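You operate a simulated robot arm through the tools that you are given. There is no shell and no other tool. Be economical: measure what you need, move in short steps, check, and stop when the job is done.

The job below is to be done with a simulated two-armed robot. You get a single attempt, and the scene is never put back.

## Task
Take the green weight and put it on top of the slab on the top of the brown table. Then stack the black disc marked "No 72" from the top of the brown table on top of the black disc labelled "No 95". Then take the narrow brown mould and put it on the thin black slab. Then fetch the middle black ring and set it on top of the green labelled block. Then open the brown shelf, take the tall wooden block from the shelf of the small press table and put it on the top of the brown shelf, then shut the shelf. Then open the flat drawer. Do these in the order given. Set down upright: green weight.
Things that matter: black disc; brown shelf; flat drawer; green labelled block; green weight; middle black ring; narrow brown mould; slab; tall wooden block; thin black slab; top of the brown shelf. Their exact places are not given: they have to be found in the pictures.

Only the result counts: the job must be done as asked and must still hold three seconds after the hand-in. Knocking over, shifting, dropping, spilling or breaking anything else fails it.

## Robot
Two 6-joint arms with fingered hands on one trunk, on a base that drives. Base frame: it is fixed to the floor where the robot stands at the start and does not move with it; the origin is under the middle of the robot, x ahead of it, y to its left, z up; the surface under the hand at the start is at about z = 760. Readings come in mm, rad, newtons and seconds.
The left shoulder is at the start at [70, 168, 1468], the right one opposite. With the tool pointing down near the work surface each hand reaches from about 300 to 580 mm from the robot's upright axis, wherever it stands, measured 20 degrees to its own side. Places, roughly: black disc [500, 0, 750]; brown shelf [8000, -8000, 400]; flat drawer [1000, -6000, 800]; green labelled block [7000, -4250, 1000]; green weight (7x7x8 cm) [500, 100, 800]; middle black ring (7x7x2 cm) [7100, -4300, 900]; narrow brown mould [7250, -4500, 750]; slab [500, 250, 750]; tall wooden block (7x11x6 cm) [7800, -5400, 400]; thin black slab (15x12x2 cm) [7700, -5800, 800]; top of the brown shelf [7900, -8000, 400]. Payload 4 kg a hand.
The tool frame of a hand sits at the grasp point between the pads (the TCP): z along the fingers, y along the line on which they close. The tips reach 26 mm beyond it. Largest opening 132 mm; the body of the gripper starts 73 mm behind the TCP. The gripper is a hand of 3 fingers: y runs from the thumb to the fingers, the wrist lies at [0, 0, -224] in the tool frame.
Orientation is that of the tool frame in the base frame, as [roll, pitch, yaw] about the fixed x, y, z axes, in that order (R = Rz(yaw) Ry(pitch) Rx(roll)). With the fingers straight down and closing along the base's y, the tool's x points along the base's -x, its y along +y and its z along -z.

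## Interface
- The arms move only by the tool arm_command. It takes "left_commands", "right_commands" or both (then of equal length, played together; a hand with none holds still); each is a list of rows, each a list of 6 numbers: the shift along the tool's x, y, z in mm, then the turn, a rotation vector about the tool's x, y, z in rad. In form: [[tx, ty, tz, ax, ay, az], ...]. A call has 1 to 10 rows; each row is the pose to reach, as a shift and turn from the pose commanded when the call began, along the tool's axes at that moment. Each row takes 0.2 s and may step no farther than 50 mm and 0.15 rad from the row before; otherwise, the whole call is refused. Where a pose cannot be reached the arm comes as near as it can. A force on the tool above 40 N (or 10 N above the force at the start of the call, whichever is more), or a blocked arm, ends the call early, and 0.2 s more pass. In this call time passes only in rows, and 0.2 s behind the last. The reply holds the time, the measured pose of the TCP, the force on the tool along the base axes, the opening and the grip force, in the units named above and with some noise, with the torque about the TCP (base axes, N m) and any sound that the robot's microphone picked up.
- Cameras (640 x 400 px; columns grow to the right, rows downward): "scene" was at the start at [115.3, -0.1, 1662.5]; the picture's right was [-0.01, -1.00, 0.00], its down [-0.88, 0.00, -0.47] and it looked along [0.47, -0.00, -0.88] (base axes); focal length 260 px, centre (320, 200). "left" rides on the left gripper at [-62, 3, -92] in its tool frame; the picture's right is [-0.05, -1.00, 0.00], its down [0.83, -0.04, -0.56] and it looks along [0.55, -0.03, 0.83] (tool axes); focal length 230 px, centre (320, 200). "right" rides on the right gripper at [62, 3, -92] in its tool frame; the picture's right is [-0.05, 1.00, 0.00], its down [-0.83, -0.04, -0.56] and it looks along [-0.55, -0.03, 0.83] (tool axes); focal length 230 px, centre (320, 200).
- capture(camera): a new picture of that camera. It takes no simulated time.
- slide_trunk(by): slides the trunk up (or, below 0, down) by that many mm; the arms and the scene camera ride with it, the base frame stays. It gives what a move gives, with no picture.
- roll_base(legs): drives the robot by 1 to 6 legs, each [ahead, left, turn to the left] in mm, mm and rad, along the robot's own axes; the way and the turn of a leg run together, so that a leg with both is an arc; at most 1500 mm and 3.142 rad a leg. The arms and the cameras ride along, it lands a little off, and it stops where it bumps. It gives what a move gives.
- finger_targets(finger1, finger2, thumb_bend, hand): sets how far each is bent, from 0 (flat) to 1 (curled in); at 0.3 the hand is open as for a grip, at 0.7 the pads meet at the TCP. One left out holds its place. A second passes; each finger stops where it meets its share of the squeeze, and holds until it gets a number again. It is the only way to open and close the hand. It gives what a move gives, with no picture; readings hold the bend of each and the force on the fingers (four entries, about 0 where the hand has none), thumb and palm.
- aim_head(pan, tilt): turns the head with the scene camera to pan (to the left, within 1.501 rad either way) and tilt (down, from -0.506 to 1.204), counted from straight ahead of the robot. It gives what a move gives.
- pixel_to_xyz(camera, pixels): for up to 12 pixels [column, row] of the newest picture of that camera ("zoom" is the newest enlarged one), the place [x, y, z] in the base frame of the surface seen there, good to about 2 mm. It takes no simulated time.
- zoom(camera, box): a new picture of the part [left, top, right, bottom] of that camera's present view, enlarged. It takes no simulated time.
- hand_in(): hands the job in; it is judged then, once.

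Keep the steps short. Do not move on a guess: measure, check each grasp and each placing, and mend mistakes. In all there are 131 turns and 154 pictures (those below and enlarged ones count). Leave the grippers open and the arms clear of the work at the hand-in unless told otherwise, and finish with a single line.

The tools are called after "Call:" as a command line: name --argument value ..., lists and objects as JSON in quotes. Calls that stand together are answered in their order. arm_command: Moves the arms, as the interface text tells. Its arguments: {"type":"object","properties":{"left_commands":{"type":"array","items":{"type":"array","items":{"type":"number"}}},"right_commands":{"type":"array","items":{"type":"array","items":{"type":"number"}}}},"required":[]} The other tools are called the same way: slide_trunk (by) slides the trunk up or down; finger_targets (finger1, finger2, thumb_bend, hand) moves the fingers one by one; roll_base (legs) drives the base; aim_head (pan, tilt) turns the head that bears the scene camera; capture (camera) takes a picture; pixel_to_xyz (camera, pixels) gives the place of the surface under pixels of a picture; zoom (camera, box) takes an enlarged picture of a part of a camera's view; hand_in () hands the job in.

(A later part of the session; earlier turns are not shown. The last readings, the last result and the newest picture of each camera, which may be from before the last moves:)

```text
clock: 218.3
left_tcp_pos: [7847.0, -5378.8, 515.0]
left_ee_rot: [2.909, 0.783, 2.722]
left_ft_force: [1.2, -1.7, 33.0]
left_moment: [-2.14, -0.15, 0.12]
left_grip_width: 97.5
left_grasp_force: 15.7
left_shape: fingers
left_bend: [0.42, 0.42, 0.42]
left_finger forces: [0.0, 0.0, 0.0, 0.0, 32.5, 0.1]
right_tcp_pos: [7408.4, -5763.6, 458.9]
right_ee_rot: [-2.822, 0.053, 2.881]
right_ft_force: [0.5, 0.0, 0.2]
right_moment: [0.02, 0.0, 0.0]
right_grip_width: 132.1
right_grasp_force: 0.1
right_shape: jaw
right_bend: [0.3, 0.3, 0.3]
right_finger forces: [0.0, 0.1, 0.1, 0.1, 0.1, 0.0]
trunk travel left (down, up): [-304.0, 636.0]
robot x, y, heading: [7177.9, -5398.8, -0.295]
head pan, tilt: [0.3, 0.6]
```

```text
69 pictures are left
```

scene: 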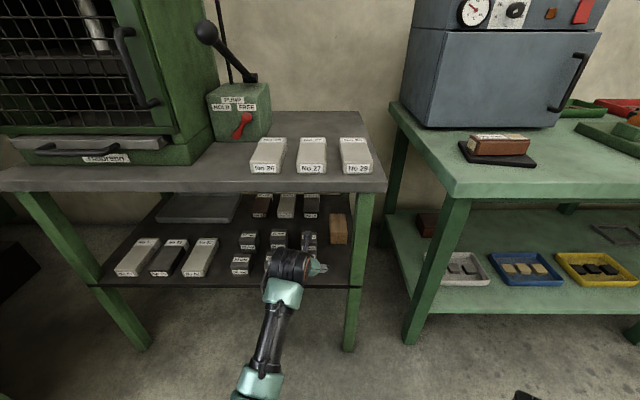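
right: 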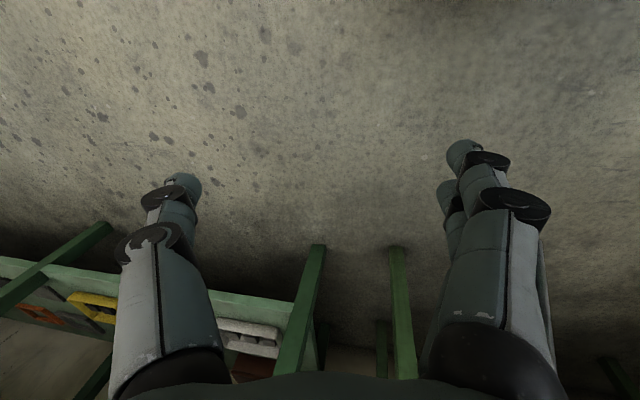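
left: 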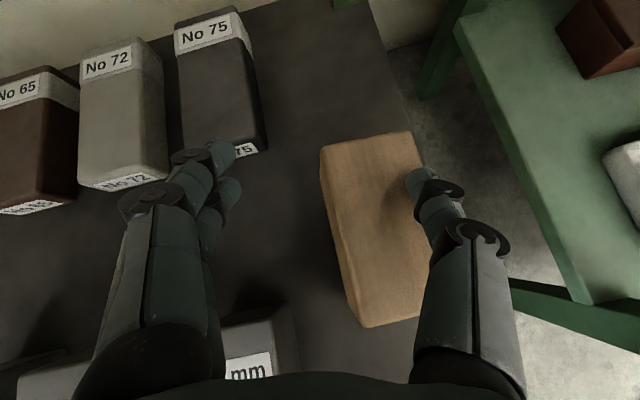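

The left arm is at an inward limit, and the thumb pressed on the block's top (33 N). I go back up to the previous pose, and make the sideways shift with the base instead.

Call:
arm_command --left_commands '[[-4, 10, -14, 0, 0, 0], [-7.3, 29.8, -30.5, 0, 0, 0], [-7.3, 29.8, -30.5, 0, 0, 0]]'

Call:
roll_base --legs '[[16, -27, 0]]'

Call:
capture --camera "left"

```text
clock: 219.1
left_tcp_pos: [7825.0, -5375.4, 532.9]
left_ee_rot: [2.999, 0.756, 2.77]
left_ft_force: [1.1, -0.7, -0.5]
left_moment: [0.0, 0.0, 0.02]
left_grip_width: 94.3
left_grasp_force: 0.0
left_shape: fingers
left_bend: [0.42, 0.42, 0.42]
left_finger forces: [0.1, 0.0, 0.1, 0.0, 0.0, 0.0]
right_tcp_pos: [7408.2, -5764.5, 457.3]
right_ee_rot: [-2.821, 0.048, 2.881]
right_ft_force: [0.2, 0.6, -0.1]
right_moment: [-0.01, -0.01, -0.01]
right_grip_width: 132.2
right_grasp_force: 0.1
right_shape: jaw
right_bend: [0.3, 0.3, 0.3]
right_finger forces: [0.0, 0.0, 0.1, 0.1, 0.0, 0.0]
trunk travel left (down, up): [-304.0, 636.0]
robot x, y, heading: [7178.9, -5398.8, -0.295]
head pan, tilt: [0.3, 0.6]
```

```text
clock: 219.9
left_tcp_pos: [7834.6, -5405.9, 533.7]
left_ee_rot: [2.994, 0.759, 2.767]
left_ft_force: [0.3, -0.2, 0.1]
left_moment: [0.02, -0.01, 0.0]
left_grip_width: 94.3
left_grasp_force: 0.1
left_shape: fingers
left_bend: [0.42, 0.42, 0.42]
left_finger forces: [0.0, 0.0, 0.0, 0.1, 0.0, 0.0]
right_tcp_pos: [7417.9, -5792.5, 457.0]
right_ee_rot: [-2.821, 0.048, 2.881]
right_ft_force: [0.1, 0.3, 0.1]
right_moment: [0.0, 0.0, -0.03]
right_grip_width: 132.0
right_grasp_force: 0.0
right_shape: jaw
right_bend: [0.3, 0.3, 0.3]
right_finger forces: [0.0, 0.0, 0.0, 0.0, 0.1, 0.0]
trunk travel left (down, up): [-304.0, 636.0]
robot x, y, heading: [7186.0, -5432.2, -0.297]
head pan, tilt: [0.3, 0.6]
```

```text
68 pictures are left
```

left: 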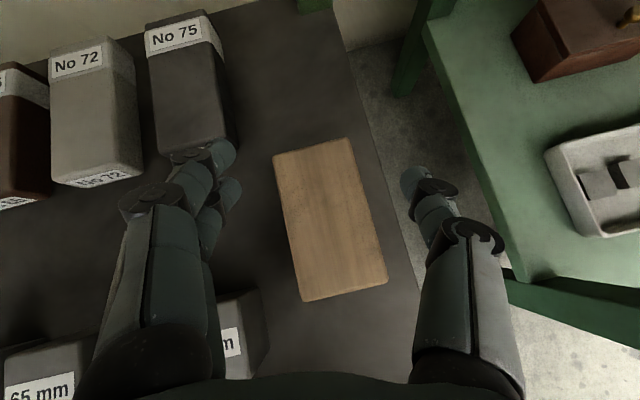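

The block lies well between the fingers. I lower straight down with the trunk, 66 mm.

Call:
slide_trunk --by -40

Call:
slide_trunk --by -26

Call:
capture --camera "left"

```text
clock: 220.7
left_tcp_pos: [7834.3, -5404.9, 495.0]
left_ee_rot: [2.994, 0.759, 2.766]
left_ft_force: [0.2, 0.4, 0.3]
left_moment: [0.01, 0.01, -0.02]
left_grip_width: 94.2
left_grasp_force: 0.0
left_shape: fingers
left_bend: [0.42, 0.42, 0.42]
left_finger forces: [0.0, 0.1, 0.0, 0.0, 0.0, 0.1]
right_tcp_pos: [7418.8, -5794.4, 416.8]
right_ee_rot: [-2.821, 0.048, 2.883]
right_ft_force: [0.6, -0.1, -0.4]
right_moment: [-0.01, 0.05, 0.02]
right_grip_width: 132.1
right_grasp_force: 0.1
right_shape: jaw
right_bend: [0.3, 0.3, 0.3]
right_finger forces: [0.0, 0.0, 0.1, 0.1, 0.0, 0.0]
trunk travel left (down, up): [-264.0, 676.0]
robot x, y, heading: [7183.1, -5431.1, -0.295]
head pan, tilt: [0.3, 0.6]
```

```text
clock: 221.5
left_tcp_pos: [7834.0, -5406.0, 469.2]
left_ee_rot: [2.995, 0.761, 2.766]
left_ft_force: [1.5, -0.1, 0.0]
left_moment: [0.01, 0.01, -0.01]
left_grip_width: 94.3
left_grasp_force: 0.0
left_shape: fingers
left_bend: [0.42, 0.42, 0.42]
left_finger forces: [0.0, 0.1, 0.0, 0.0, 0.0, 0.1]
right_tcp_pos: [7416.6, -5793.7, 390.9]
right_ee_rot: [-2.822, 0.049, 2.881]
right_ft_force: [-0.2, -0.2, -0.6]
right_moment: [0.0, -0.01, 0.0]
right_grip_width: 131.8
right_grasp_force: 0.0
right_shape: jaw
right_bend: [0.3, 0.3, 0.3]
right_finger forces: [0.0, 0.0, 0.0, 0.1, 0.0, 0.1]
trunk travel left (down, up): [-238.0, 702.0]
robot x, y, heading: [7187.7, -5426.5, -0.295]
head pan, tilt: [0.3, 0.6]
```

```text
67 pictures are left
```

left: 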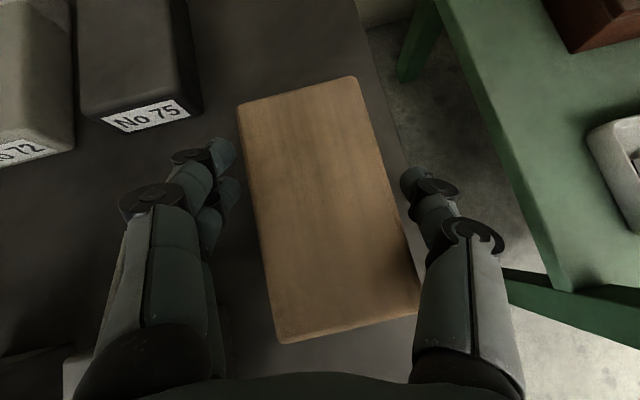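

Fingers straddle the block. I close and lift slightly with the trunk.

Call:
finger_targets --hand "left" --finger1 0.7 --finger2 0.7 --thumb_bend 0.7

Call:
capture --camera "left"

```text
clock: 222.5
left_tcp_pos: [7833.3, -5404.7, 466.7]
left_ee_rot: [2.995, 0.759, 2.766]
left_ft_force: [-1.0, -0.4, 0.0]
left_moment: [0.02, -0.03, -0.01]
left_grip_width: 64.6
left_grasp_force: 19.8
left_shape: fingers
left_bend: [0.48, 0.51, 0.61]
left_finger forces: [9.6, 10.1, 0.1, 0.0, 19.9, 0.0]
right_tcp_pos: [7416.6, -5793.6, 390.6]
right_ee_rot: [-2.824, 0.049, 2.881]
right_ft_force: [0.5, -0.1, -0.1]
right_moment: [0.04, 0.02, 0.01]
right_grip_width: 132.0
right_grasp_force: 0.3
right_shape: jaw
right_bend: [0.3, 0.3, 0.3]
right_finger forces: [0.1, 0.0, 0.1, 0.0, 0.0, 0.0]
trunk travel left (down, up): [-238.0, 702.0]
robot x, y, heading: [7188.1, -5428.9, -0.297]
head pan, tilt: [0.3, 0.6]
```

```text
66 pictures are left
```

left: 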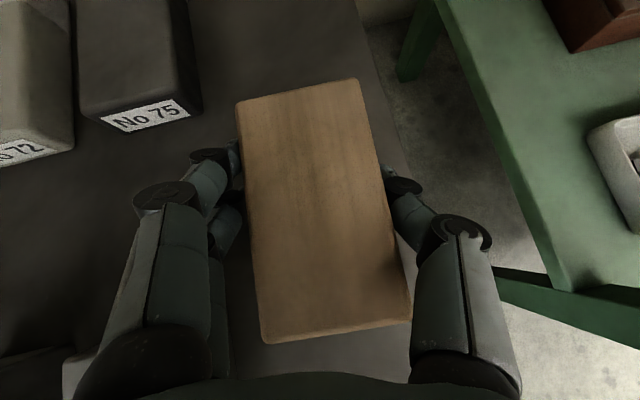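

Gripped at 64.6 mm with 20 N. Before lifting I check the height of the table top's lower edge in the last enlarged picture.

Call:
pixel_to_xyz --camera "zoom" --pixels '[[200, 266], [200, 242], [380, 266], [165, 300], [150, 280]]'

Call:
slide_trunk --by 40

Call:
capture --camera "left"

```text
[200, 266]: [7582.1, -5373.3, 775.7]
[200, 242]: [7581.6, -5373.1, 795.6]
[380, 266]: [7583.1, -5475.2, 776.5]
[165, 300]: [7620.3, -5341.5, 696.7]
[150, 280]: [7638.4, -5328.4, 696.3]
```

```text
clock: 223.3
left_tcp_pos: [7833.7, -5405.8, 507.8]
left_ee_rot: [2.994, 0.76, 2.767]
left_ft_force: [-0.5, -1.3, -2.8]
left_moment: [0.02, 0.04, -0.01]
left_grip_width: 64.3
left_grasp_force: 19.9
left_shape: fingers
left_bend: [0.48, 0.51, 0.61]
left_finger forces: [9.7, 9.9, 0.0, 0.0, 19.4, 0.0]
right_tcp_pos: [7417.6, -5794.6, 430.3]
right_ee_rot: [-2.822, 0.048, 2.883]
right_ft_force: [-0.5, 0.1, -1.0]
right_moment: [0.02, 0.02, 0.01]
right_grip_width: 132.3
right_grasp_force: 0.1
right_shape: jaw
right_bend: [0.3, 0.3, 0.3]
right_finger forces: [0.0, 0.1, 0.0, 0.0, 0.1, 0.0]
trunk travel left (down, up): [-278.0, 662.0]
robot x, y, heading: [7186.2, -5428.3, -0.298]
head pan, tilt: [0.3, 0.6]
```

```text
65 pictures are left
```

left: 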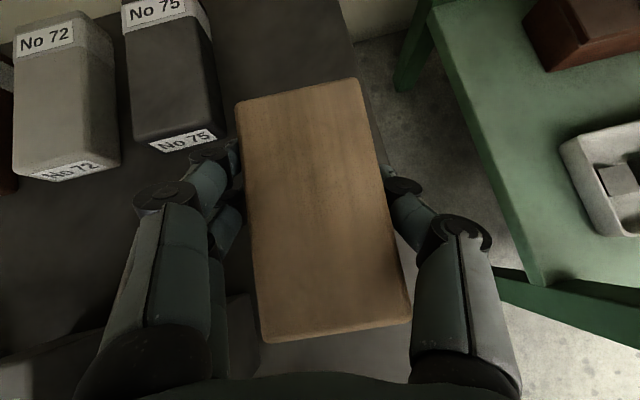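

The block is lifted (≈0.28 kg). The underside is at 775, so I lift 45 mm more (block bottom ≈505, above all weights), then go out the way I came.

Call:
slide_trunk --by 45

Call:
roll_base --legs '[[-16, 30, 0], [-240, 0, 0], [-200, 0, 0]]'

Call:
capture --camera "left"

Call:
capture --camera "scene"

```text
clock: 224.2
left_tcp_pos: [7834.7, -5404.5, 552.6]
left_ee_rot: [2.996, 0.76, 2.766]
left_ft_force: [-0.3, 0.4, -2.9]
left_moment: [0.01, 0.0, 0.0]
left_grip_width: 64.6
left_grasp_force: 19.8
left_shape: fingers
left_bend: [0.48, 0.51, 0.61]
left_finger forces: [9.8, 9.9, 0.0, 0.0, 19.4, 0.1]
right_tcp_pos: [7416.6, -5794.5, 474.9]
right_ee_rot: [-2.823, 0.049, 2.88]
right_ft_force: [-0.1, 0.0, -0.9]
right_moment: [-0.02, 0.05, -0.01]
right_grip_width: 131.8
right_grasp_force: 0.1
right_shape: jaw
right_bend: [0.3, 0.3, 0.3]
right_finger forces: [0.0, 0.0, 0.0, 0.0, 0.1, 0.0]
trunk travel left (down, up): [-323.0, 617.0]
robot x, y, heading: [7182.3, -5428.9, -0.293]
head pan, tilt: [0.3, 0.6]
```

```text
clock: 227.6
left_tcp_pos: [7409.6, -5246.5, 552.9]
left_ee_rot: [2.995, 0.76, 2.771]
left_ft_force: [0.5, 0.3, -2.7]
left_moment: [0.02, 0.01, 0.02]
left_grip_width: 64.5
left_grasp_force: 19.7
left_shape: fingers
left_bend: [0.48, 0.51, 0.61]
left_finger forces: [9.7, 9.8, 0.0, 0.0, 19.5, 0.0]
right_tcp_pos: [6994.9, -5635.1, 475.3]
right_ee_rot: [-2.822, 0.05, 2.885]
right_ft_force: [0.9, -0.2, -0.6]
right_moment: [0.02, 0.0, -0.01]
right_grip_width: 132.0
right_grasp_force: 0.0
right_shape: jaw
right_bend: [0.3, 0.3, 0.3]
right_finger forces: [0.0, 0.1, 0.0, 0.0, 0.0, 0.1]
trunk travel left (down, up): [-323.0, 617.0]
robot x, y, heading: [6760.9, -5267.9, -0.293]
head pan, tilt: [0.3, 0.6]
```

```text
64 pictures are left
```

left: 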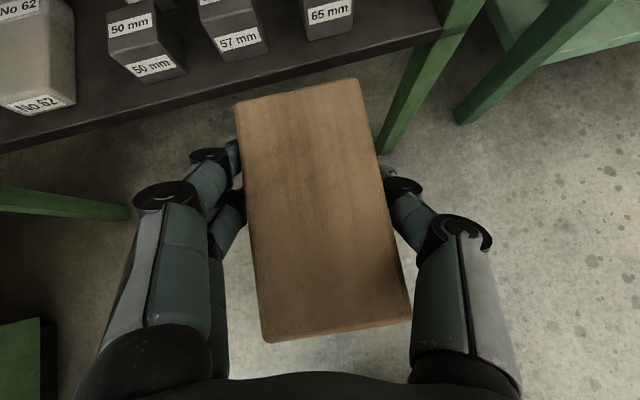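

```text
63 pictures are left
```

scene: 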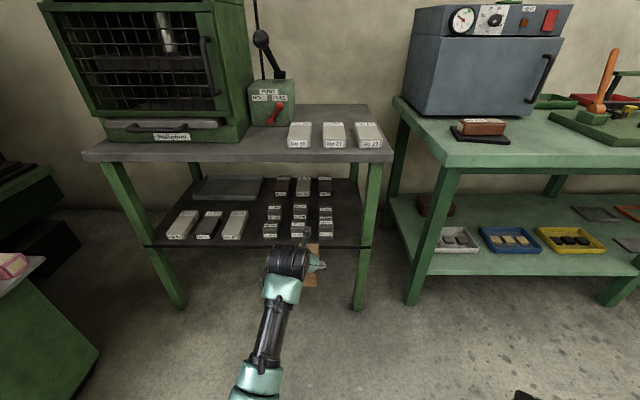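

Out cleanly, with the weights untouched. The block's bottom is ~46.5 mm below the TCP. I drive along to the opened shelf, stopping with the TCP in front of its left half.

Call:
roll_base --legs '[[300, -1249, 0], [370, -1249, 0]]'

Call:
aim_head --pan 0.25 --tilt 0.6

Call:
capture --camera "scene"

```text
clock: 240.0
left_tcp_pos: [7413.2, -7769.2, 553.6]
left_ee_rot: [2.994, 0.759, 2.814]
left_ft_force: [0.0, -0.8, -3.4]
left_moment: [0.04, 0.0, 0.0]
left_grip_width: 64.4
left_grasp_force: 19.1
left_shape: fingers
left_bend: [0.48, 0.51, 0.61]
left_finger forces: [9.4, 9.8, 0.0, 0.0, 19.5, 0.1]
right_tcp_pos: [7014.9, -8176.3, 475.9]
right_ee_rot: [-2.823, 0.049, 2.929]
right_ft_force: [-0.2, 0.3, 0.3]
right_moment: [0.0, 0.02, 0.03]
right_grip_width: 131.9
right_grasp_force: 0.1
right_shape: jaw
right_bend: [0.3, 0.3, 0.3]
right_finger forces: [0.0, 0.1, 0.0, 0.0, 0.1, 0.1]
trunk travel left (down, up): [-323.0, 617.0]
robot x, y, heading: [6766.1, -7820.9, -0.249]
head pan, tilt: [0.3, 0.6]
```

```text
clock: 240.7
left_tcp_pos: [7411.5, -7768.7, 551.4]
left_ee_rot: [2.995, 0.758, 2.814]
left_ft_force: [0.3, -1.0, -2.0]
left_moment: [0.02, -0.05, 0.02]
left_grip_width: 64.7
left_grasp_force: 19.9
left_shape: fingers
left_bend: [0.48, 0.51, 0.61]
left_finger forces: [9.5, 9.9, 0.0, 0.1, 19.3, 0.1]
right_tcp_pos: [7014.3, -8175.2, 476.1]
right_ee_rot: [-2.821, 0.048, 2.928]
right_ft_force: [-0.4, 0.2, 0.4]
right_moment: [0.01, 0.0, -0.02]
right_grip_width: 132.0
right_grasp_force: 0.0
right_shape: jaw
right_bend: [0.3, 0.3, 0.3]
right_finger forces: [0.0, 0.0, 0.0, 0.0, 0.0, 0.0]
trunk travel left (down, up): [-323.0, 617.0]
robot x, y, heading: [6764.1, -7823.4, -0.249]
head pan, tilt: [0.25, 0.6]
```

```text
62 pictures are left
```

scene: 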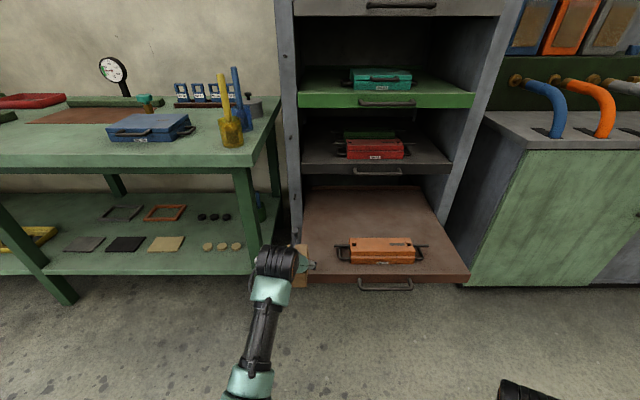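

I measure the box's left end and rear, and free tray points.

Call:
zoom --camera "scene" --box '[290, 160, 480, 300]'

Call:
pixel_to_xyz --camera "scene" --pixels '[[336, 247], [340, 262], [350, 240], [352, 262], [410, 238], [325, 225], [330, 200], [310, 235], [376, 172], [375, 160], [420, 215], [445, 250]]'

```text
2.86 times, centred on (385, 230) of scene
```

zoom: 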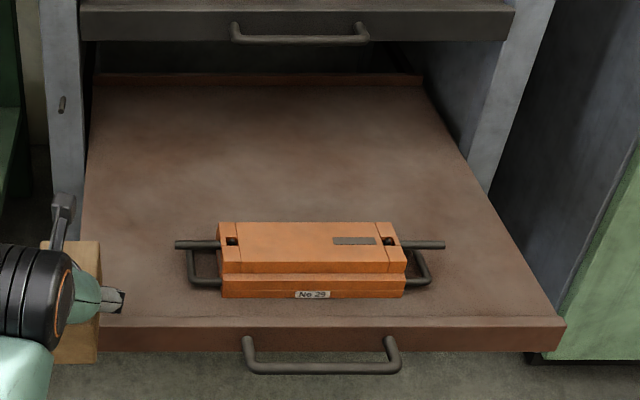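

```text
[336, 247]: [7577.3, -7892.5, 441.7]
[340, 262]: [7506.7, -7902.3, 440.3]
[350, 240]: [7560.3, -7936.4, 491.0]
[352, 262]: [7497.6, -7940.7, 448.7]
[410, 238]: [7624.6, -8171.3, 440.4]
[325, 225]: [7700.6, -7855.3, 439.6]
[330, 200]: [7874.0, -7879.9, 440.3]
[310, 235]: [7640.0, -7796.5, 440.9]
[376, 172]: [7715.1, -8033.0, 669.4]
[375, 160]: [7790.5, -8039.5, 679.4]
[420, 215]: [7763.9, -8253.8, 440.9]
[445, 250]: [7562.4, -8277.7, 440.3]
```

Straight ahead 261 mm brings the block to (7665,−7835). I check the right end of the green table first.

Call:
pixel_to_xyz --camera "scene" --pixels '[[282, 120], [255, 160], [245, 250], [290, 180], [300, 230]]'

Call:
roll_base --legs '[[150, 0, 0]]'

Call:
capture --camera "left"

```text
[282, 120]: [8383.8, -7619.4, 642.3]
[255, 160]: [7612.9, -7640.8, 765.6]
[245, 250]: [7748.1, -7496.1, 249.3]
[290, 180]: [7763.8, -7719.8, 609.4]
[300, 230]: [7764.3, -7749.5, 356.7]
```

```text
clock: 242.0
left_tcp_pos: [7558.5, -7802.9, 552.5]
left_ee_rot: [2.996, 0.759, 2.817]
left_ft_force: [-0.5, 0.9, -2.6]
left_moment: [-0.05, 0.02, 0.01]
left_grip_width: 64.5
left_grasp_force: 19.5
left_shape: fingers
left_bend: [0.48, 0.51, 0.61]
left_finger forces: [9.5, 9.9, 0.0, 0.1, 19.3, 0.1]
right_tcp_pos: [7163.4, -8211.2, 475.9]
right_ee_rot: [-2.823, 0.05, 2.935]
right_ft_force: [0.1, -0.1, -0.3]
right_moment: [-0.03, -0.01, -0.01]
right_grip_width: 132.0
right_grasp_force: 0.0
right_shape: jaw
right_bend: [0.3, 0.3, 0.3]
right_finger forces: [0.1, 0.1, 0.0, 0.0, 0.1, 0.0]
trunk travel left (down, up): [-323.0, 617.0]
robot x, y, heading: [6911.2, -7858.7, -0.243]
head pan, tilt: [0.25, 0.6]
```

```text
60 pictures are left
```

left: 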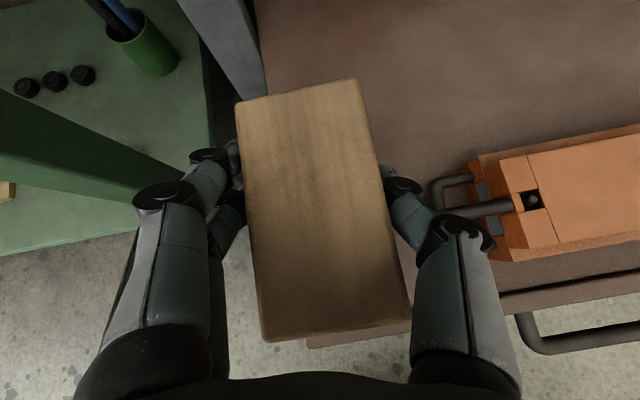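

Clear on both sides. I drive 108 mm further.

Call:
roll_base --legs '[[108, -8, 0]]'

Call:
capture --camera "left"

```text
clock: 243.2
left_tcp_pos: [7661.2, -7838.6, 551.9]
left_ee_rot: [2.993, 0.76, 2.814]
left_ft_force: [-0.4, 0.4, -2.4]
left_moment: [0.0, 0.04, 0.0]
left_grip_width: 64.5
left_grasp_force: 19.5
left_shape: fingers
left_bend: [0.48, 0.51, 0.61]
left_finger forces: [9.4, 9.9, 0.0, 0.0, 19.4, 0.0]
right_tcp_pos: [7264.5, -8246.7, 476.3]
right_ee_rot: [-2.822, 0.049, 2.93]
right_ft_force: [0.1, -1.1, -0.1]
right_moment: [0.0, 0.02, 0.0]
right_grip_width: 131.8
right_grasp_force: 0.1
right_shape: jaw
right_bend: [0.3, 0.3, 0.3]
right_finger forces: [0.1, 0.0, 0.0, 0.0, 0.0, 0.0]
trunk travel left (down, up): [-323.0, 617.0]
robot x, y, heading: [7012.2, -7890.6, -0.249]
head pan, tilt: [0.25, 0.6]
```

```text
59 pictures are left
```

left: 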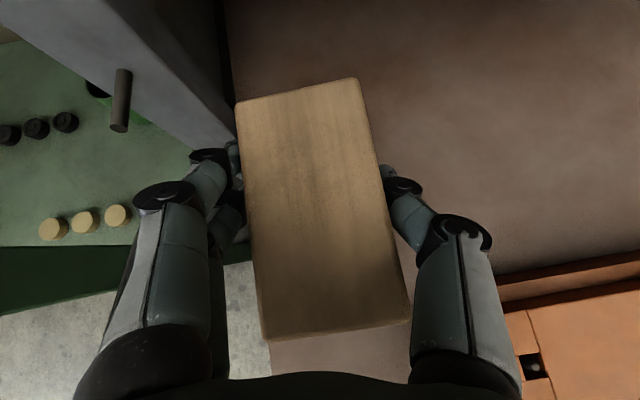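

Over the tray. I lower with the trunk: 60 mm first, then small steps.

Call:
slide_trunk --by -60

Call:
slide_trunk --by -3

```text
clock: 244.2
left_tcp_pos: [7660.9, -7837.0, 493.3]
left_ee_rot: [2.996, 0.761, 2.814]
left_ft_force: [1.2, 0.1, -1.9]
left_moment: [-0.03, -0.01, 0.0]
left_grip_width: 64.3
left_grasp_force: 19.6
left_shape: fingers
left_bend: [0.48, 0.51, 0.61]
left_finger forces: [9.4, 10.0, 0.1, 0.0, 19.2, 0.1]
right_tcp_pos: [7264.6, -8247.5, 416.0]
right_ee_rot: [-2.821, 0.049, 2.931]
right_ft_force: [-0.6, 0.1, -0.3]
right_moment: [0.02, 0.03, 0.0]
right_grip_width: 131.9
right_grasp_force: 0.0
right_shape: jaw
right_bend: [0.3, 0.3, 0.3]
right_finger forces: [0.0, 0.0, 0.0, 0.0, 0.1, 0.0]
trunk travel left (down, up): [-263.0, 677.0]
robot x, y, heading: [7013.0, -7890.7, -0.242]
head pan, tilt: [0.25, 0.6]
```

```text
clock: 244.8
left_tcp_pos: [7661.0, -7838.3, 490.3]
left_ee_rot: [2.995, 0.758, 2.815]
left_ft_force: [-0.9, -0.4, -2.6]
left_moment: [0.0, 0.02, -0.01]
left_grip_width: 64.4
left_grasp_force: 19.4
left_shape: fingers
left_bend: [0.48, 0.51, 0.61]
left_finger forces: [9.5, 9.9, 0.0, 0.0, 19.3, 0.1]
right_tcp_pos: [7263.1, -8246.5, 413.3]
right_ee_rot: [-2.823, 0.049, 2.932]
right_ft_force: [-0.4, 0.3, -1.7]
right_moment: [-0.02, -0.01, 0.04]
right_grip_width: 131.8
right_grasp_force: 0.1
right_shape: jaw
right_bend: [0.3, 0.3, 0.3]
right_finger forces: [0.0, 0.0, 0.0, 0.0, 0.1, 0.0]
trunk travel left (down, up): [-260.0, 680.0]
robot x, y, heading: [7015.8, -7891.8, -0.247]
head pan, tilt: [0.25, 0.6]
```

Still hanging; 2 mm and 2 mm more.

Call:
slide_trunk --by -2

Call:
slide_trunk --by -2

```text
clock: 245.3
left_tcp_pos: [7661.1, -7837.3, 487.3]
left_ee_rot: [2.993, 0.762, 2.816]
left_ft_force: [0.2, 0.1, -0.7]
left_moment: [0.02, 0.01, -0.01]
left_grip_width: 64.6
left_grasp_force: 19.2
left_shape: fingers
left_bend: [0.48, 0.51, 0.61]
left_finger forces: [9.4, 10.2, 0.1, 0.0, 19.4, 0.1]
right_tcp_pos: [7263.5, -8245.5, 411.8]
right_ee_rot: [-2.821, 0.049, 2.929]
right_ft_force: [-0.2, 0.1, -0.5]
right_moment: [0.01, -0.01, 0.0]
right_grip_width: 132.2
right_grasp_force: 0.0
right_shape: jaw
right_bend: [0.3, 0.3, 0.3]
right_finger forces: [0.0, 0.0, 0.0, 0.0, 0.0, 0.1]
trunk travel left (down, up): [-258.0, 682.0]
robot x, y, heading: [7013.6, -7890.4, -0.246]
head pan, tilt: [0.25, 0.6]
```

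```text
clock: 245.8
left_tcp_pos: [7660.8, -7837.4, 487.3]
left_ee_rot: [2.993, 0.762, 2.815]
left_ft_force: [-0.3, -0.8, 3.7]
left_moment: [0.17, -0.07, -0.03]
left_grip_width: 64.1
left_grasp_force: 19.1
left_shape: fingers
left_bend: [0.48, 0.51, 0.61]
left_finger forces: [8.8, 9.9, 0.1, 0.0, 19.7, 0.0]
right_tcp_pos: [7264.1, -8246.5, 408.4]
right_ee_rot: [-2.821, 0.051, 2.929]
right_ft_force: [0.5, 1.0, -0.1]
right_moment: [-0.02, 0.0, 0.0]
right_grip_width: 131.9
right_grasp_force: 0.0
right_shape: jaw
right_bend: [0.3, 0.3, 0.3]
right_finger forces: [0.1, 0.0, 0.0, 0.0, 0.0, 0.0]
trunk travel left (down, up): [-256.0, 684.0]
robot x, y, heading: [7014.4, -7891.7, -0.247]
head pan, tilt: [0.25, 0.6]
```

The block rests on the tray (+3.7 N). I open, raise with the trunk 70 mm, and look.

Call:
finger_targets --hand "left" --finger1 0.42 --finger2 0.42 --thumb_bend 0.42

Call:
slide_trunk --by 75

Call:
capture --camera "left"

```text
clock: 246.8
left_tcp_pos: [7661.4, -7838.2, 485.6]
left_ee_rot: [2.996, 0.76, 2.812]
left_ft_force: [-0.3, -0.2, 0.1]
left_moment: [-0.02, -0.01, -0.01]
left_grip_width: 94.3
left_grasp_force: 0.0
left_shape: fingers
left_bend: [0.42, 0.42, 0.42]
left_finger forces: [0.1, 0.0, 0.1, 0.1, 0.0, 0.0]
right_tcp_pos: [7264.4, -8246.4, 409.0]
right_ee_rot: [-2.822, 0.05, 2.93]
right_ft_force: [0.0, 1.0, 0.7]
right_moment: [0.0, 0.0, -0.01]
right_grip_width: 132.4
right_grasp_force: 0.1
right_shape: jaw
right_bend: [0.3, 0.3, 0.3]
right_finger forces: [0.1, 0.1, 0.0, 0.1, 0.0, 0.0]
trunk travel left (down, up): [-256.0, 684.0]
robot x, y, heading: [7017.4, -7890.6, -0.243]
head pan, tilt: [0.25, 0.6]
```

```text
clock: 247.9
left_tcp_pos: [7662.2, -7838.7, 560.5]
left_ee_rot: [2.996, 0.76, 2.815]
left_ft_force: [1.2, 0.5, -0.2]
left_moment: [0.0, 0.0, 0.05]
left_grip_width: 94.4
left_grasp_force: 0.0
left_shape: fingers
left_bend: [0.42, 0.42, 0.42]
left_finger forces: [0.0, 0.1, 0.0, 0.1, 0.0, 0.0]
right_tcp_pos: [7265.0, -8245.4, 483.3]
right_ee_rot: [-2.821, 0.049, 2.931]
right_ft_force: [0.4, -0.2, 0.4]
right_moment: [-0.03, -0.02, 0.01]
right_grip_width: 131.8
right_grasp_force: 0.0
right_shape: jaw
right_bend: [0.3, 0.3, 0.3]
right_finger forces: [0.1, 0.1, 0.0, 0.0, 0.0, 0.0]
trunk travel left (down, up): [-331.0, 609.0]
robot x, y, heading: [7015.2, -7890.6, -0.246]
head pan, tilt: [0.25, 0.6]
```

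```text
58 pictures are left
```

left: 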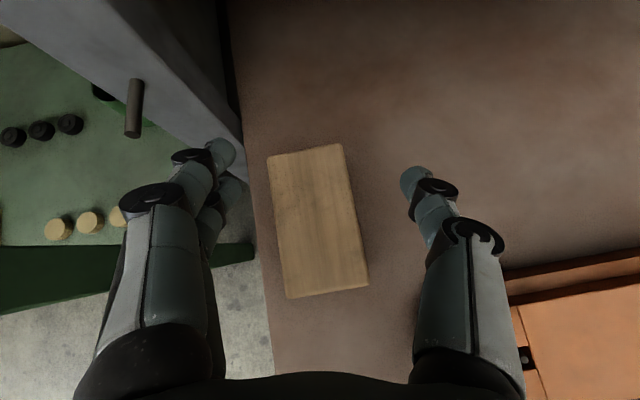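

The block sits flat on the brown shelf, inside its edge. I back out 300 mm, straighten the base heading, and level the hand for pushing.

Call:
roll_base --legs '[[-320, 0, 0], [0, -250, 0.246]]'

Call:
arm_command --left_commands '[[0, 0, 0, 0, -0.13, 0], [0, 0, 0, 0, -0.26, 0], [0, 0, 0, 0, -0.39, 0], [0, 0, 0, 0, -0.52, 0], [0, 0, 0, 0, -0.65, 0], [0, 0, 0, 0, -0.78, 0], [0, 0, 0, 0, -0.78, 0]]'

Call:
finger_targets --hand "left" --finger1 0.75 --finger2 0.75 --thumb_bend 0.75

Call:
aim_head --pan 0.1 --tilt 0.6

Call:
capture --camera "scene"

```text
clock: 251.5
left_tcp_pos: [7285.0, -7855.5, 560.5]
left_ee_rot: [2.994, 0.76, 3.065]
left_ft_force: [-0.2, 0.8, 0.0]
left_moment: [0.0, 0.02, 0.01]
left_grip_width: 94.4
left_grasp_force: 0.0
left_shape: fingers
left_bend: [0.42, 0.42, 0.42]
left_finger forces: [0.0, 0.1, 0.0, 0.0, 0.0, 0.0]
right_tcp_pos: [7002.7, -8350.6, 483.4]
right_ee_rot: [-2.822, 0.05, -3.101]
right_ft_force: [0.0, 0.7, -0.2]
right_moment: [-0.02, -0.01, 0.0]
right_grip_width: 132.0
right_grasp_force: 0.0
right_shape: jaw
right_bend: [0.3, 0.3, 0.3]
right_finger forces: [0.1, 0.0, 0.0, 0.0, 0.0, 0.0]
trunk travel left (down, up): [-331.0, 609.0]
robot x, y, heading: [6669.5, -8069.5, 0.007]
head pan, tilt: [0.25, 0.6]
```

```text
clock: 253.1
left_tcp_pos: [7285.8, -7856.7, 558.6]
left_ee_rot: [1.795, 1.462, 1.82]
left_ft_force: [-0.2, 0.0, -1.0]
left_moment: [-0.01, -0.01, -0.02]
left_grip_width: 94.1
left_grasp_force: 0.0
left_shape: fingers
left_bend: [0.42, 0.42, 0.42]
left_finger forces: [0.1, 0.0, 0.0, 0.0, 0.1, 0.0]
right_tcp_pos: [7003.1, -8349.7, 484.2]
right_ee_rot: [-2.82, 0.05, -3.102]
right_ft_force: [0.3, -0.1, 0.0]
right_moment: [0.02, 0.03, 0.01]
right_grip_width: 131.7
right_grasp_force: 0.1
right_shape: jaw
right_bend: [0.3, 0.3, 0.3]
right_finger forces: [0.0, 0.0, 0.0, 0.1, 0.1, 0.0]
trunk travel left (down, up): [-331.0, 609.0]
robot x, y, heading: [6670.9, -8066.0, 0.005]
head pan, tilt: [0.25, 0.6]
```

```text
clock: 254.1
left_tcp_pos: [7285.2, -7855.9, 560.2]
left_ee_rot: [1.803, 1.46, 1.831]
left_ft_force: [-0.2, -0.7, 0.6]
left_moment: [0.01, 0.02, 0.0]
left_grip_width: 0.0
left_grasp_force: 0.0
left_shape: fingers
left_bend: [0.74, 0.74, 0.73]
left_finger forces: [0.1, 0.0, 0.0, 0.1, 0.0, 0.0]
right_tcp_pos: [7001.9, -8350.5, 483.6]
right_ee_rot: [-2.821, 0.05, -3.103]
right_ft_force: [0.4, -0.1, 0.0]
right_moment: [-0.01, 0.0, 0.03]
right_grip_width: 132.0
right_grasp_force: 0.1
right_shape: jaw
right_bend: [0.3, 0.3, 0.3]
right_finger forces: [0.1, 0.0, 0.0, 0.1, 0.0, 0.0]
trunk travel left (down, up): [-331.0, 609.0]
robot x, y, heading: [6673.7, -8068.3, 0.003]
head pan, tilt: [0.25, 0.6]
```

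```text
clock: 254.8
left_tcp_pos: [7286.2, -7856.6, 558.6]
left_ee_rot: [1.804, 1.461, 1.83]
left_ft_force: [-0.6, -0.3, 1.0]
left_moment: [-0.01, 0.01, 0.01]
left_grip_width: 0.0
left_grasp_force: 0.0
left_shape: fingers
left_bend: [0.74, 0.74, 0.73]
left_finger forces: [0.0, 0.0, 0.0, 0.1, 0.1, 0.0]
right_tcp_pos: [7001.9, -8350.5, 484.1]
right_ee_rot: [-2.821, 0.049, -3.101]
right_ft_force: [0.2, -0.2, 0.3]
right_moment: [0.0, 0.01, 0.02]
right_grip_width: 131.7
right_grasp_force: 0.0
right_shape: jaw
right_bend: [0.3, 0.3, 0.3]
right_finger forces: [0.0, 0.1, 0.0, 0.0, 0.0, 0.0]
trunk travel left (down, up): [-331.0, 609.0]
robot x, y, heading: [6674.4, -8067.2, 0.004]
head pan, tilt: [0.099, 0.6]
```

```text
57 pictures are left
```

scene: 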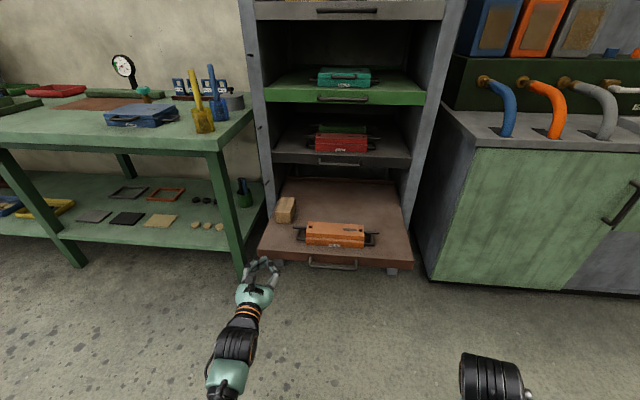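

The block stands well on the tray. I lower to z≈421, shift so the fist is at y≈−7900, and look before pushing on the front board left of the handle.

Call:
slide_trunk --by -138

Call:
roll_base --legs '[[80, -45, 0]]'

Call:
capture --camera "left"

Call:
capture --camera "scene"

```text
clock: 256.5
left_tcp_pos: [7286.3, -7856.4, 422.9]
left_ee_rot: [1.803, 1.46, 1.829]
left_ft_force: [-0.3, -0.1, 0.2]
left_moment: [0.01, -0.02, -0.01]
left_grip_width: 0.0
left_grasp_force: 0.1
left_shape: fingers
left_bend: [0.74, 0.74, 0.73]
left_finger forces: [0.0, 0.1, 0.1, 0.1, 0.1, 0.0]
right_tcp_pos: [7002.6, -8350.5, 347.7]
right_ee_rot: [-2.822, 0.05, -3.1]
right_ft_force: [0.8, -0.2, 0.2]
right_moment: [-0.04, 0.0, 0.01]
right_grip_width: 132.2
right_grasp_force: 0.0
right_shape: jaw
right_bend: [0.3, 0.3, 0.3]
right_finger forces: [0.0, 0.0, 0.1, 0.0, 0.1, 0.1]
trunk travel left (down, up): [-193.0, 747.0]
robot x, y, heading: [6670.3, -8071.4, 0.002]
head pan, tilt: [0.099, 0.6]
```

```text
clock: 257.6
left_tcp_pos: [7366.2, -7901.2, 422.3]
left_ee_rot: [1.807, 1.462, 1.829]
left_ft_force: [0.5, 0.8, 1.0]
left_moment: [-0.03, 0.01, 0.02]
left_grip_width: 0.0
left_grasp_force: 0.2
left_shape: fingers
left_bend: [0.74, 0.74, 0.73]
left_finger forces: [0.1, 0.0, 0.0, 0.0, 0.0, 0.0]
right_tcp_pos: [7081.9, -8395.3, 345.3]
right_ee_rot: [-2.821, 0.051, -3.105]
right_ft_force: [0.0, 0.8, -0.9]
right_moment: [0.01, 0.03, 0.0]
right_grip_width: 132.3
right_grasp_force: 0.2
right_shape: jaw
right_bend: [0.3, 0.3, 0.3]
right_finger forces: [0.1, 0.0, 0.0, 0.1, 0.0, 0.0]
trunk travel left (down, up): [-193.0, 747.0]
robot x, y, heading: [6751.9, -8115.6, 0.0]
head pan, tilt: [0.099, 0.6]
```

```text
56 pictures are left
```

left: 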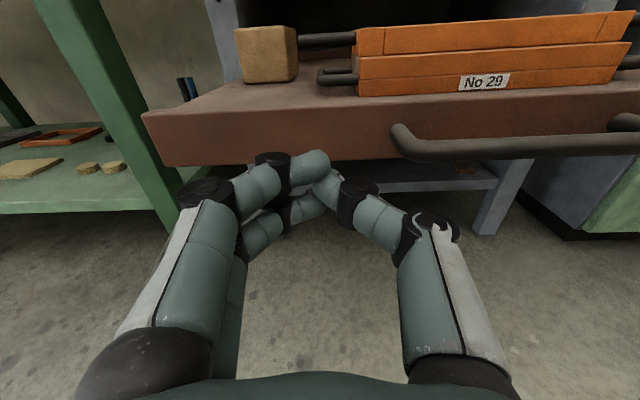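

```text
55 pictures are left
```

scene: 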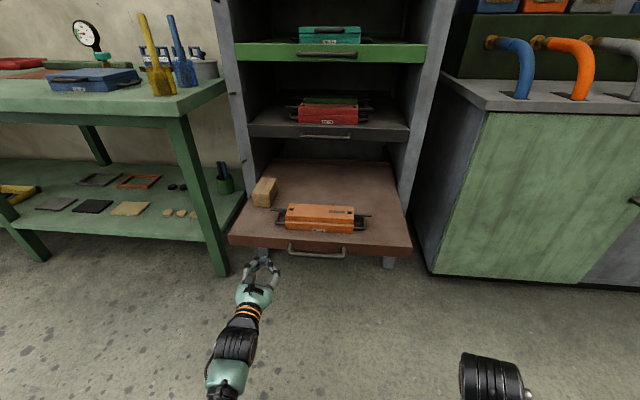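

I check the front board's height span before pushing.

Call:
pixel_to_xyz --camera "left" --pixels '[[320, 110], [320, 125], [320, 145], [260, 150], [400, 140], [200, 155]]'

```text
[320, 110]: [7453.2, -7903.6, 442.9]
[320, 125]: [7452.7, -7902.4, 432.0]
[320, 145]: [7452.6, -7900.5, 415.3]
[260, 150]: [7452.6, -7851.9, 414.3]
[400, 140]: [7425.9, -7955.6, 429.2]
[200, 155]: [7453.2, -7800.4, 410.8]
```

The front board is at x 7453, z ≈405–441; the fist is centred on it. I drive ahead 150 mm, then check.

Call:
roll_base --legs '[[150, 0, 0]]'

Call:
capture --camera "left"

```text
clock: 258.9
left_tcp_pos: [7517.2, -7903.5, 421.2]
left_ee_rot: [1.806, 1.46, 1.83]
left_ft_force: [0.3, 0.2, 0.1]
left_moment: [-0.01, -0.01, 0.01]
left_grip_width: 0.0
left_grasp_force: 0.1
left_shape: fingers
left_bend: [0.74, 0.74, 0.74]
left_finger forces: [0.1, 0.0, 0.1, 0.0, 0.1, 0.0]
right_tcp_pos: [7232.1, -8396.8, 346.3]
right_ee_rot: [-2.823, 0.049, -3.107]
right_ft_force: [0.2, -0.9, -0.1]
right_moment: [-0.02, -0.01, -0.02]
right_grip_width: 131.7
right_grasp_force: 0.1
right_shape: jaw
right_bend: [0.3, 0.3, 0.3]
right_finger forces: [0.0, 0.0, 0.0, 0.0, 0.0, 0.1]
trunk travel left (down, up): [-193.0, 747.0]
robot x, y, heading: [6905.8, -8115.0, -0.002]
head pan, tilt: [0.099, 0.6]
```

```text
54 pictures are left
```

left: 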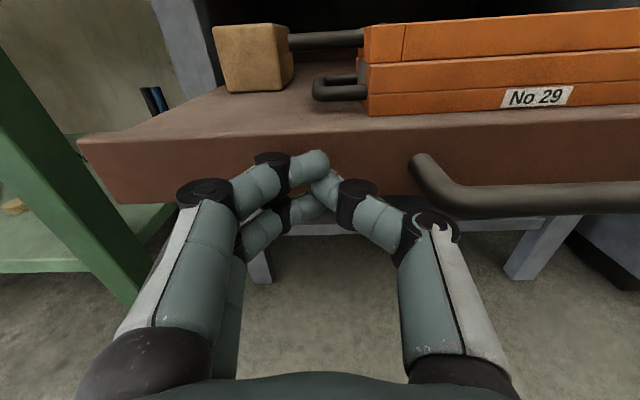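

The shelf is moving in with contents steady. I push on 190 mm.

Call:
roll_base --legs '[[100, 0, 0], [95, 0, 0]]'

Call:
pixel_to_xyz --camera "left" --pixels '[[200, 170]]'

Call:
capture --camera "left"

```text
clock: 260.8
left_tcp_pos: [7713.6, -7903.5, 422.8]
left_ee_rot: [1.808, 1.461, 1.83]
left_ft_force: [0.6, 0.1, 0.6]
left_moment: [0.0, -0.02, 0.0]
left_grip_width: 0.0
left_grasp_force: 0.1
left_shape: fingers
left_bend: [0.74, 0.74, 0.74]
left_finger forces: [0.1, 0.0, 0.1, 0.0, 0.0, 0.1]
right_tcp_pos: [7428.9, -8396.7, 345.7]
right_ee_rot: [-2.823, 0.046, -3.107]
right_ft_force: [0.3, 0.0, 0.8]
right_moment: [-0.01, 0.01, 0.0]
right_grip_width: 131.7
right_grasp_force: 0.1
right_shape: jaw
right_bend: [0.3, 0.3, 0.3]
right_finger forces: [0.1, 0.0, 0.0, 0.1, 0.0, 0.0]
trunk travel left (down, up): [-193.0, 747.0]
robot x, y, heading: [7100.2, -8112.1, 0.003]
head pan, tilt: [0.099, 0.6]
```

```text
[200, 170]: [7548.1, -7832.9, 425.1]
```

```text
53 pictures are left
```

left: 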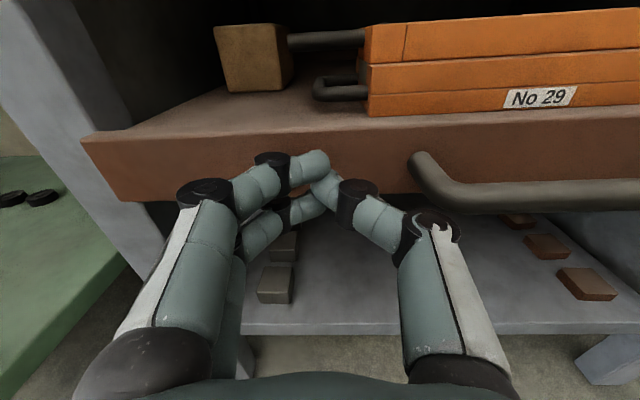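

About 8 mm are left. I push slowly with the arm until it stops.

Call:
arm_command --left_commands '[[0, 0, 5, 0, 0, 0], [0, 0, 10, 0, 0, 0], [0, 0, 15, 0, 0, 0], [0, 0, 20, 0, 0, 0]]'

Call:
capture --camera "left"

```text
clock: 261.8
left_tcp_pos: [7730.8, -7904.3, 423.6]
left_ee_rot: [1.801, 1.461, 1.824]
left_ft_force: [-38.3, -10.6, 1.2]
left_moment: [0.05, -0.25, -0.34]
left_grip_width: 0.1
left_grasp_force: 20.9
left_shape: fingers
left_bend: [0.75, 0.74, 0.76]
left_finger forces: [0.1, 0.1, 0.0, 0.0, 41.4, 0.0]
right_tcp_pos: [7427.6, -8396.6, 346.3]
right_ee_rot: [-2.822, 0.053, -3.105]
right_ft_force: [-0.3, -0.1, 0.2]
right_moment: [-0.01, 0.01, 0.02]
right_grip_width: 131.8
right_grasp_force: 0.0
right_shape: jaw
right_bend: [0.3, 0.3, 0.3]
right_finger forces: [0.0, 0.0, 0.1, 0.1, 0.0, 0.0]
trunk travel left (down, up): [-193.0, 747.0]
robot x, y, heading: [7096.3, -8114.2, -0.003]
head pan, tilt: [0.099, 0.6]
```

```text
52 pictures are left
```

left: 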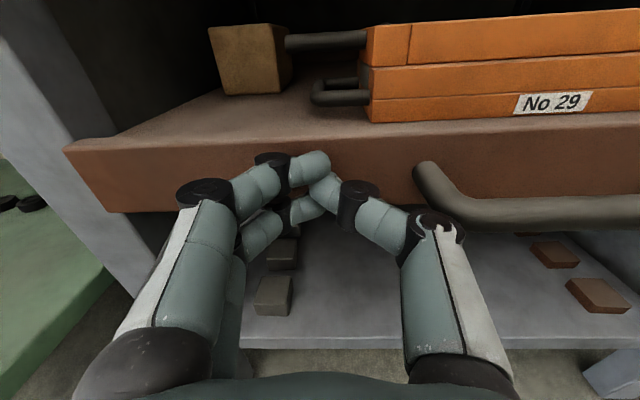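

Firm stop (38 N). I check the board's position; it was at x 7753 when shut.

Call:
pixel_to_xyz --camera "left" --pixels '[[150, 165], [360, 150], [100, 165]]'

Call:
roll_base --legs '[[-450, 0, 0]]'

Call:
capture --camera "scene"

```text
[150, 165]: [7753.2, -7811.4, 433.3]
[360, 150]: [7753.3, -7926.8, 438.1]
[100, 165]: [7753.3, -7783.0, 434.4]
```

```text
clock: 264.6
left_tcp_pos: [7270.7, -7906.7, 421.5]
left_ee_rot: [1.805, 1.46, 1.817]
left_ft_force: [0.2, -0.2, -0.3]
left_moment: [0.03, -0.02, -0.03]
left_grip_width: 0.0
left_grasp_force: 0.0
left_shape: fingers
left_bend: [0.74, 0.74, 0.74]
left_finger forces: [0.0, 0.0, 0.0, 0.1, 0.1, 0.0]
right_tcp_pos: [6960.8, -8397.1, 347.2]
right_ee_rot: [-2.822, 0.049, -3.117]
right_ft_force: [0.4, 0.5, -0.1]
right_moment: [0.01, -0.03, -0.03]
right_grip_width: 132.1
right_grasp_force: 0.1
right_shape: jaw
right_bend: [0.3, 0.3, 0.3]
right_finger forces: [0.0, 0.0, 0.1, 0.1, 0.0, 0.0]
trunk travel left (down, up): [-193.0, 747.0]
robot x, y, heading: [6635.5, -8111.1, -0.015]
head pan, tilt: [0.099, 0.6]
```

```text
51 pictures are left
```

scene: 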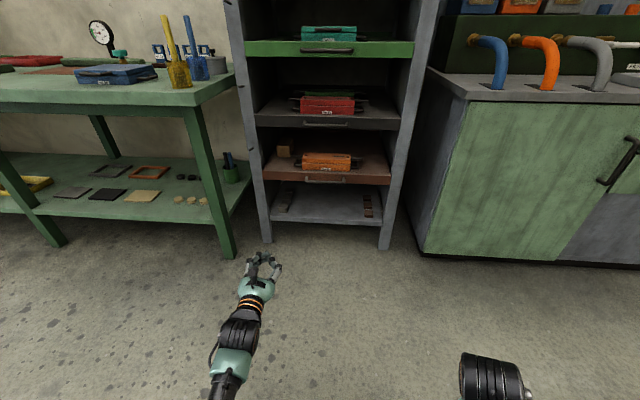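

The shelf is shut and the block stands on it. Last: the flat drawer near (1000,−6000,800). I raise the trunk and drive back through the free corridor to about (4300,−4850).

Call:
slide_trunk --by 400

Call:
slide_trunk --by 300

Call:
roll_base --legs '[[-112, 1037, 0.015], [-112, 1037, 0], [-112, 1037, 0], [-1000, 75, 0], [-1000, 75, 0]]'

Call:
aim_head --pan -1.5 --tilt 0.3

Call:
capture --camera "scene"

```text
clock: 268.4
left_tcp_pos: [7271.4, -7907.0, 821.8]
left_ee_rot: [1.807, 1.462, 1.816]
left_ft_force: [-0.6, 0.1, 0.5]
left_moment: [-0.01, -0.01, 0.01]
left_grip_width: 0.2
left_grasp_force: 0.0
left_shape: fingers
left_bend: [0.74, 0.74, 0.74]
left_finger forces: [0.0, 0.1, 0.1, 0.0, 0.0, 0.1]
right_tcp_pos: [6961.1, -8397.2, 746.6]
right_ee_rot: [-2.823, 0.049, -3.117]
right_ft_force: [0.8, 0.5, -0.5]
right_moment: [0.01, 0.03, 0.0]
right_grip_width: 132.0
right_grasp_force: 0.0
right_shape: jaw
right_bend: [0.3, 0.3, 0.3]
right_finger forces: [0.0, 0.1, 0.0, 0.0, 0.1, 0.0]
trunk travel left (down, up): [-593.0, 347.0]
robot x, y, heading: [6638.4, -8110.2, -0.013]
head pan, tilt: [0.099, 0.6]
```

```text
clock: 271.4
left_tcp_pos: [7270.7, -7907.1, 1122.1]
left_ee_rot: [1.805, 1.461, 1.816]
left_ft_force: [0.6, 0.3, -1.2]
left_moment: [0.01, 0.0, -0.03]
left_grip_width: 0.0
left_grasp_force: 0.2
left_shape: fingers
left_bend: [0.74, 0.74, 0.74]
left_finger forces: [0.0, 0.0, 0.1, 0.0, 0.0, 0.1]
right_tcp_pos: [6959.4, -8396.6, 1047.3]
right_ee_rot: [-2.823, 0.049, -3.118]
right_ft_force: [0.3, 0.1, 0.6]
right_moment: [-0.01, -0.02, -0.01]
right_grip_width: 132.0
right_grasp_force: 0.1
right_shape: jaw
right_bend: [0.3, 0.3, 0.3]
right_finger forces: [0.1, 0.0, 0.0, 0.1, 0.0, 0.1]
trunk travel left (down, up): [-893.0, 47.0]
robot x, y, heading: [6635.3, -8111.7, -0.011]
head pan, tilt: [0.099, 0.6]
```

```text
clock: 296.6
left_tcp_pos: [4914.6, -4568.1, 1121.1]
left_ee_rot: [1.81, 1.46, 1.799]
left_ft_force: [0.3, 0.2, 0.2]
left_moment: [-0.01, -0.03, 0.03]
left_grip_width: 0.0
left_grasp_force: 0.1
left_shape: fingers
left_bend: [0.74, 0.74, 0.74]
left_finger forces: [0.0, 0.0, 0.1, 0.0, 0.0, 0.0]
right_tcp_pos: [4593.4, -5050.6, 1045.2]
right_ee_rot: [-2.822, 0.048, -3.139]
right_ft_force: [0.5, -0.1, -1.1]
right_moment: [-0.03, 0.04, 0.0]
right_grip_width: 132.1
right_grasp_force: 0.1
right_shape: jaw
right_bend: [0.3, 0.3, 0.3]
right_finger forces: [0.1, 0.0, 0.0, 0.0, 0.1, 0.0]
trunk travel left (down, up): [-893.0, 47.0]
robot x, y, heading: [4276.8, -4756.6, -0.029]
head pan, tilt: [0.099, 0.6]
```

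```text
clock: 298.3
left_tcp_pos: [4913.0, -4568.5, 1122.4]
left_ee_rot: [1.806, 1.461, 1.795]
left_ft_force: [0.0, -0.4, -0.4]
left_moment: [-0.06, -0.02, -0.02]
left_grip_width: 0.2
left_grasp_force: 0.0
left_shape: fingers
left_bend: [0.74, 0.74, 0.74]
left_finger forces: [0.0, 0.0, 0.1, 0.0, 0.1, 0.0]
right_tcp_pos: [4592.8, -5050.7, 1046.2]
right_ee_rot: [-2.822, 0.049, -3.137]
right_ft_force: [-0.3, -0.4, -0.2]
right_moment: [0.01, 0.02, 0.01]
right_grip_width: 132.0
right_grasp_force: 0.0
right_shape: jaw
right_bend: [0.3, 0.3, 0.3]
right_finger forces: [0.0, 0.1, 0.1, 0.0, 0.0, 0.0]
trunk travel left (down, up): [-893.0, 47.0]
robot x, y, heading: [4271.8, -4753.2, -0.03]
head pan, tilt: [-1.499, 0.3]
```

```text
50 pictures are left
```

scene: 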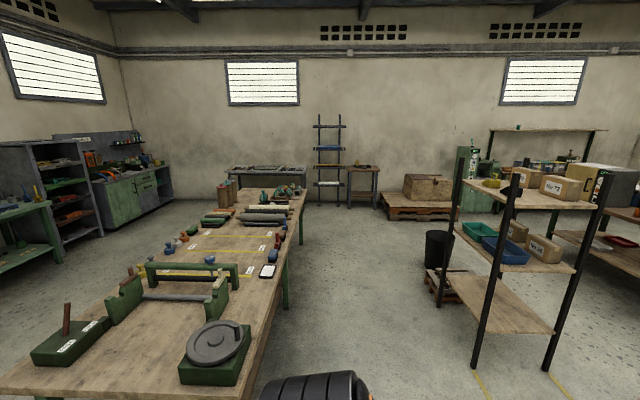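

The drawer lies behind me. I turn right to face it and look.

Call:
roll_base --legs '[[0, 0, -1.3], [0, 0, -1.4]]'

Call:
aim_head --pan 0 --tilt 0.3

Call:
capture --camera "scene"

```text
clock: 305.4
left_tcp_pos: [3755.4, -5177.0, 1121.3]
left_ee_rot: [1.804, 1.46, -0.955]
left_ft_force: [-0.7, 0.1, -0.9]
left_moment: [0.03, 0.02, 0.01]
left_grip_width: 0.2
left_grasp_force: 0.1
left_shape: fingers
left_bend: [0.74, 0.74, 0.74]
left_finger forces: [0.0, 0.0, 0.0, 0.0, 0.0, 0.1]
right_tcp_pos: [3868.6, -4608.5, 1045.2]
right_ee_rot: [-2.823, 0.049, 0.396]
right_ft_force: [0.5, -0.1, -0.6]
right_moment: [0.03, -0.01, 0.02]
right_grip_width: 132.0
right_grasp_force: 0.0
right_shape: jaw
right_bend: [0.3, 0.3, 0.3]
right_finger forces: [0.1, 0.1, 0.0, 0.1, 0.0, 0.0]
trunk travel left (down, up): [-893.0, 47.0]
robot x, y, heading: [4272.2, -4758.2, -2.784]
head pan, tilt: [-1.499, 0.3]
```

```text
clock: 307.0
left_tcp_pos: [3755.6, -5176.8, 1122.2]
left_ee_rot: [1.806, 1.459, -0.954]
left_ft_force: [0.3, -0.5, -0.2]
left_moment: [0.0, 0.02, 0.0]
left_grip_width: 0.0
left_grasp_force: 0.1
left_shape: fingers
left_bend: [0.74, 0.74, 0.74]
left_finger forces: [0.1, 0.0, 0.1, 0.0, 0.0, 0.0]
right_tcp_pos: [3868.3, -4608.0, 1045.9]
right_ee_rot: [-2.822, 0.05, 0.394]
right_ft_force: [0.5, 0.6, 0.0]
right_moment: [-0.03, 0.0, -0.01]
right_grip_width: 131.8
right_grasp_force: 0.2
right_shape: jaw
right_bend: [0.3, 0.3, 0.3]
right_finger forces: [0.1, 0.0, 0.1, 0.0, 0.0, 0.0]
trunk travel left (down, up): [-893.0, 47.0]
robot x, y, heading: [4271.8, -4756.9, -2.782]
head pan, tilt: [0.0, 0.3]
```

```text
49 pictures are left
```

scene: 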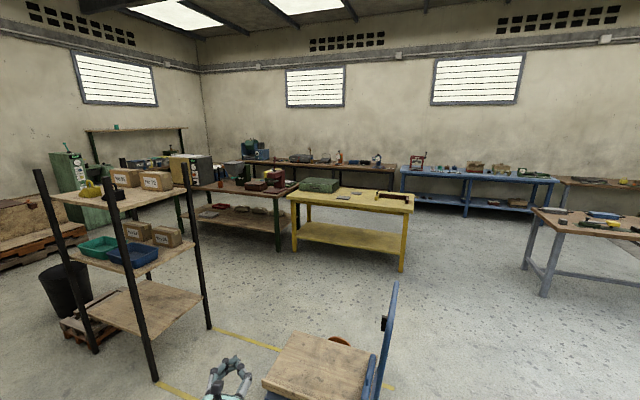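

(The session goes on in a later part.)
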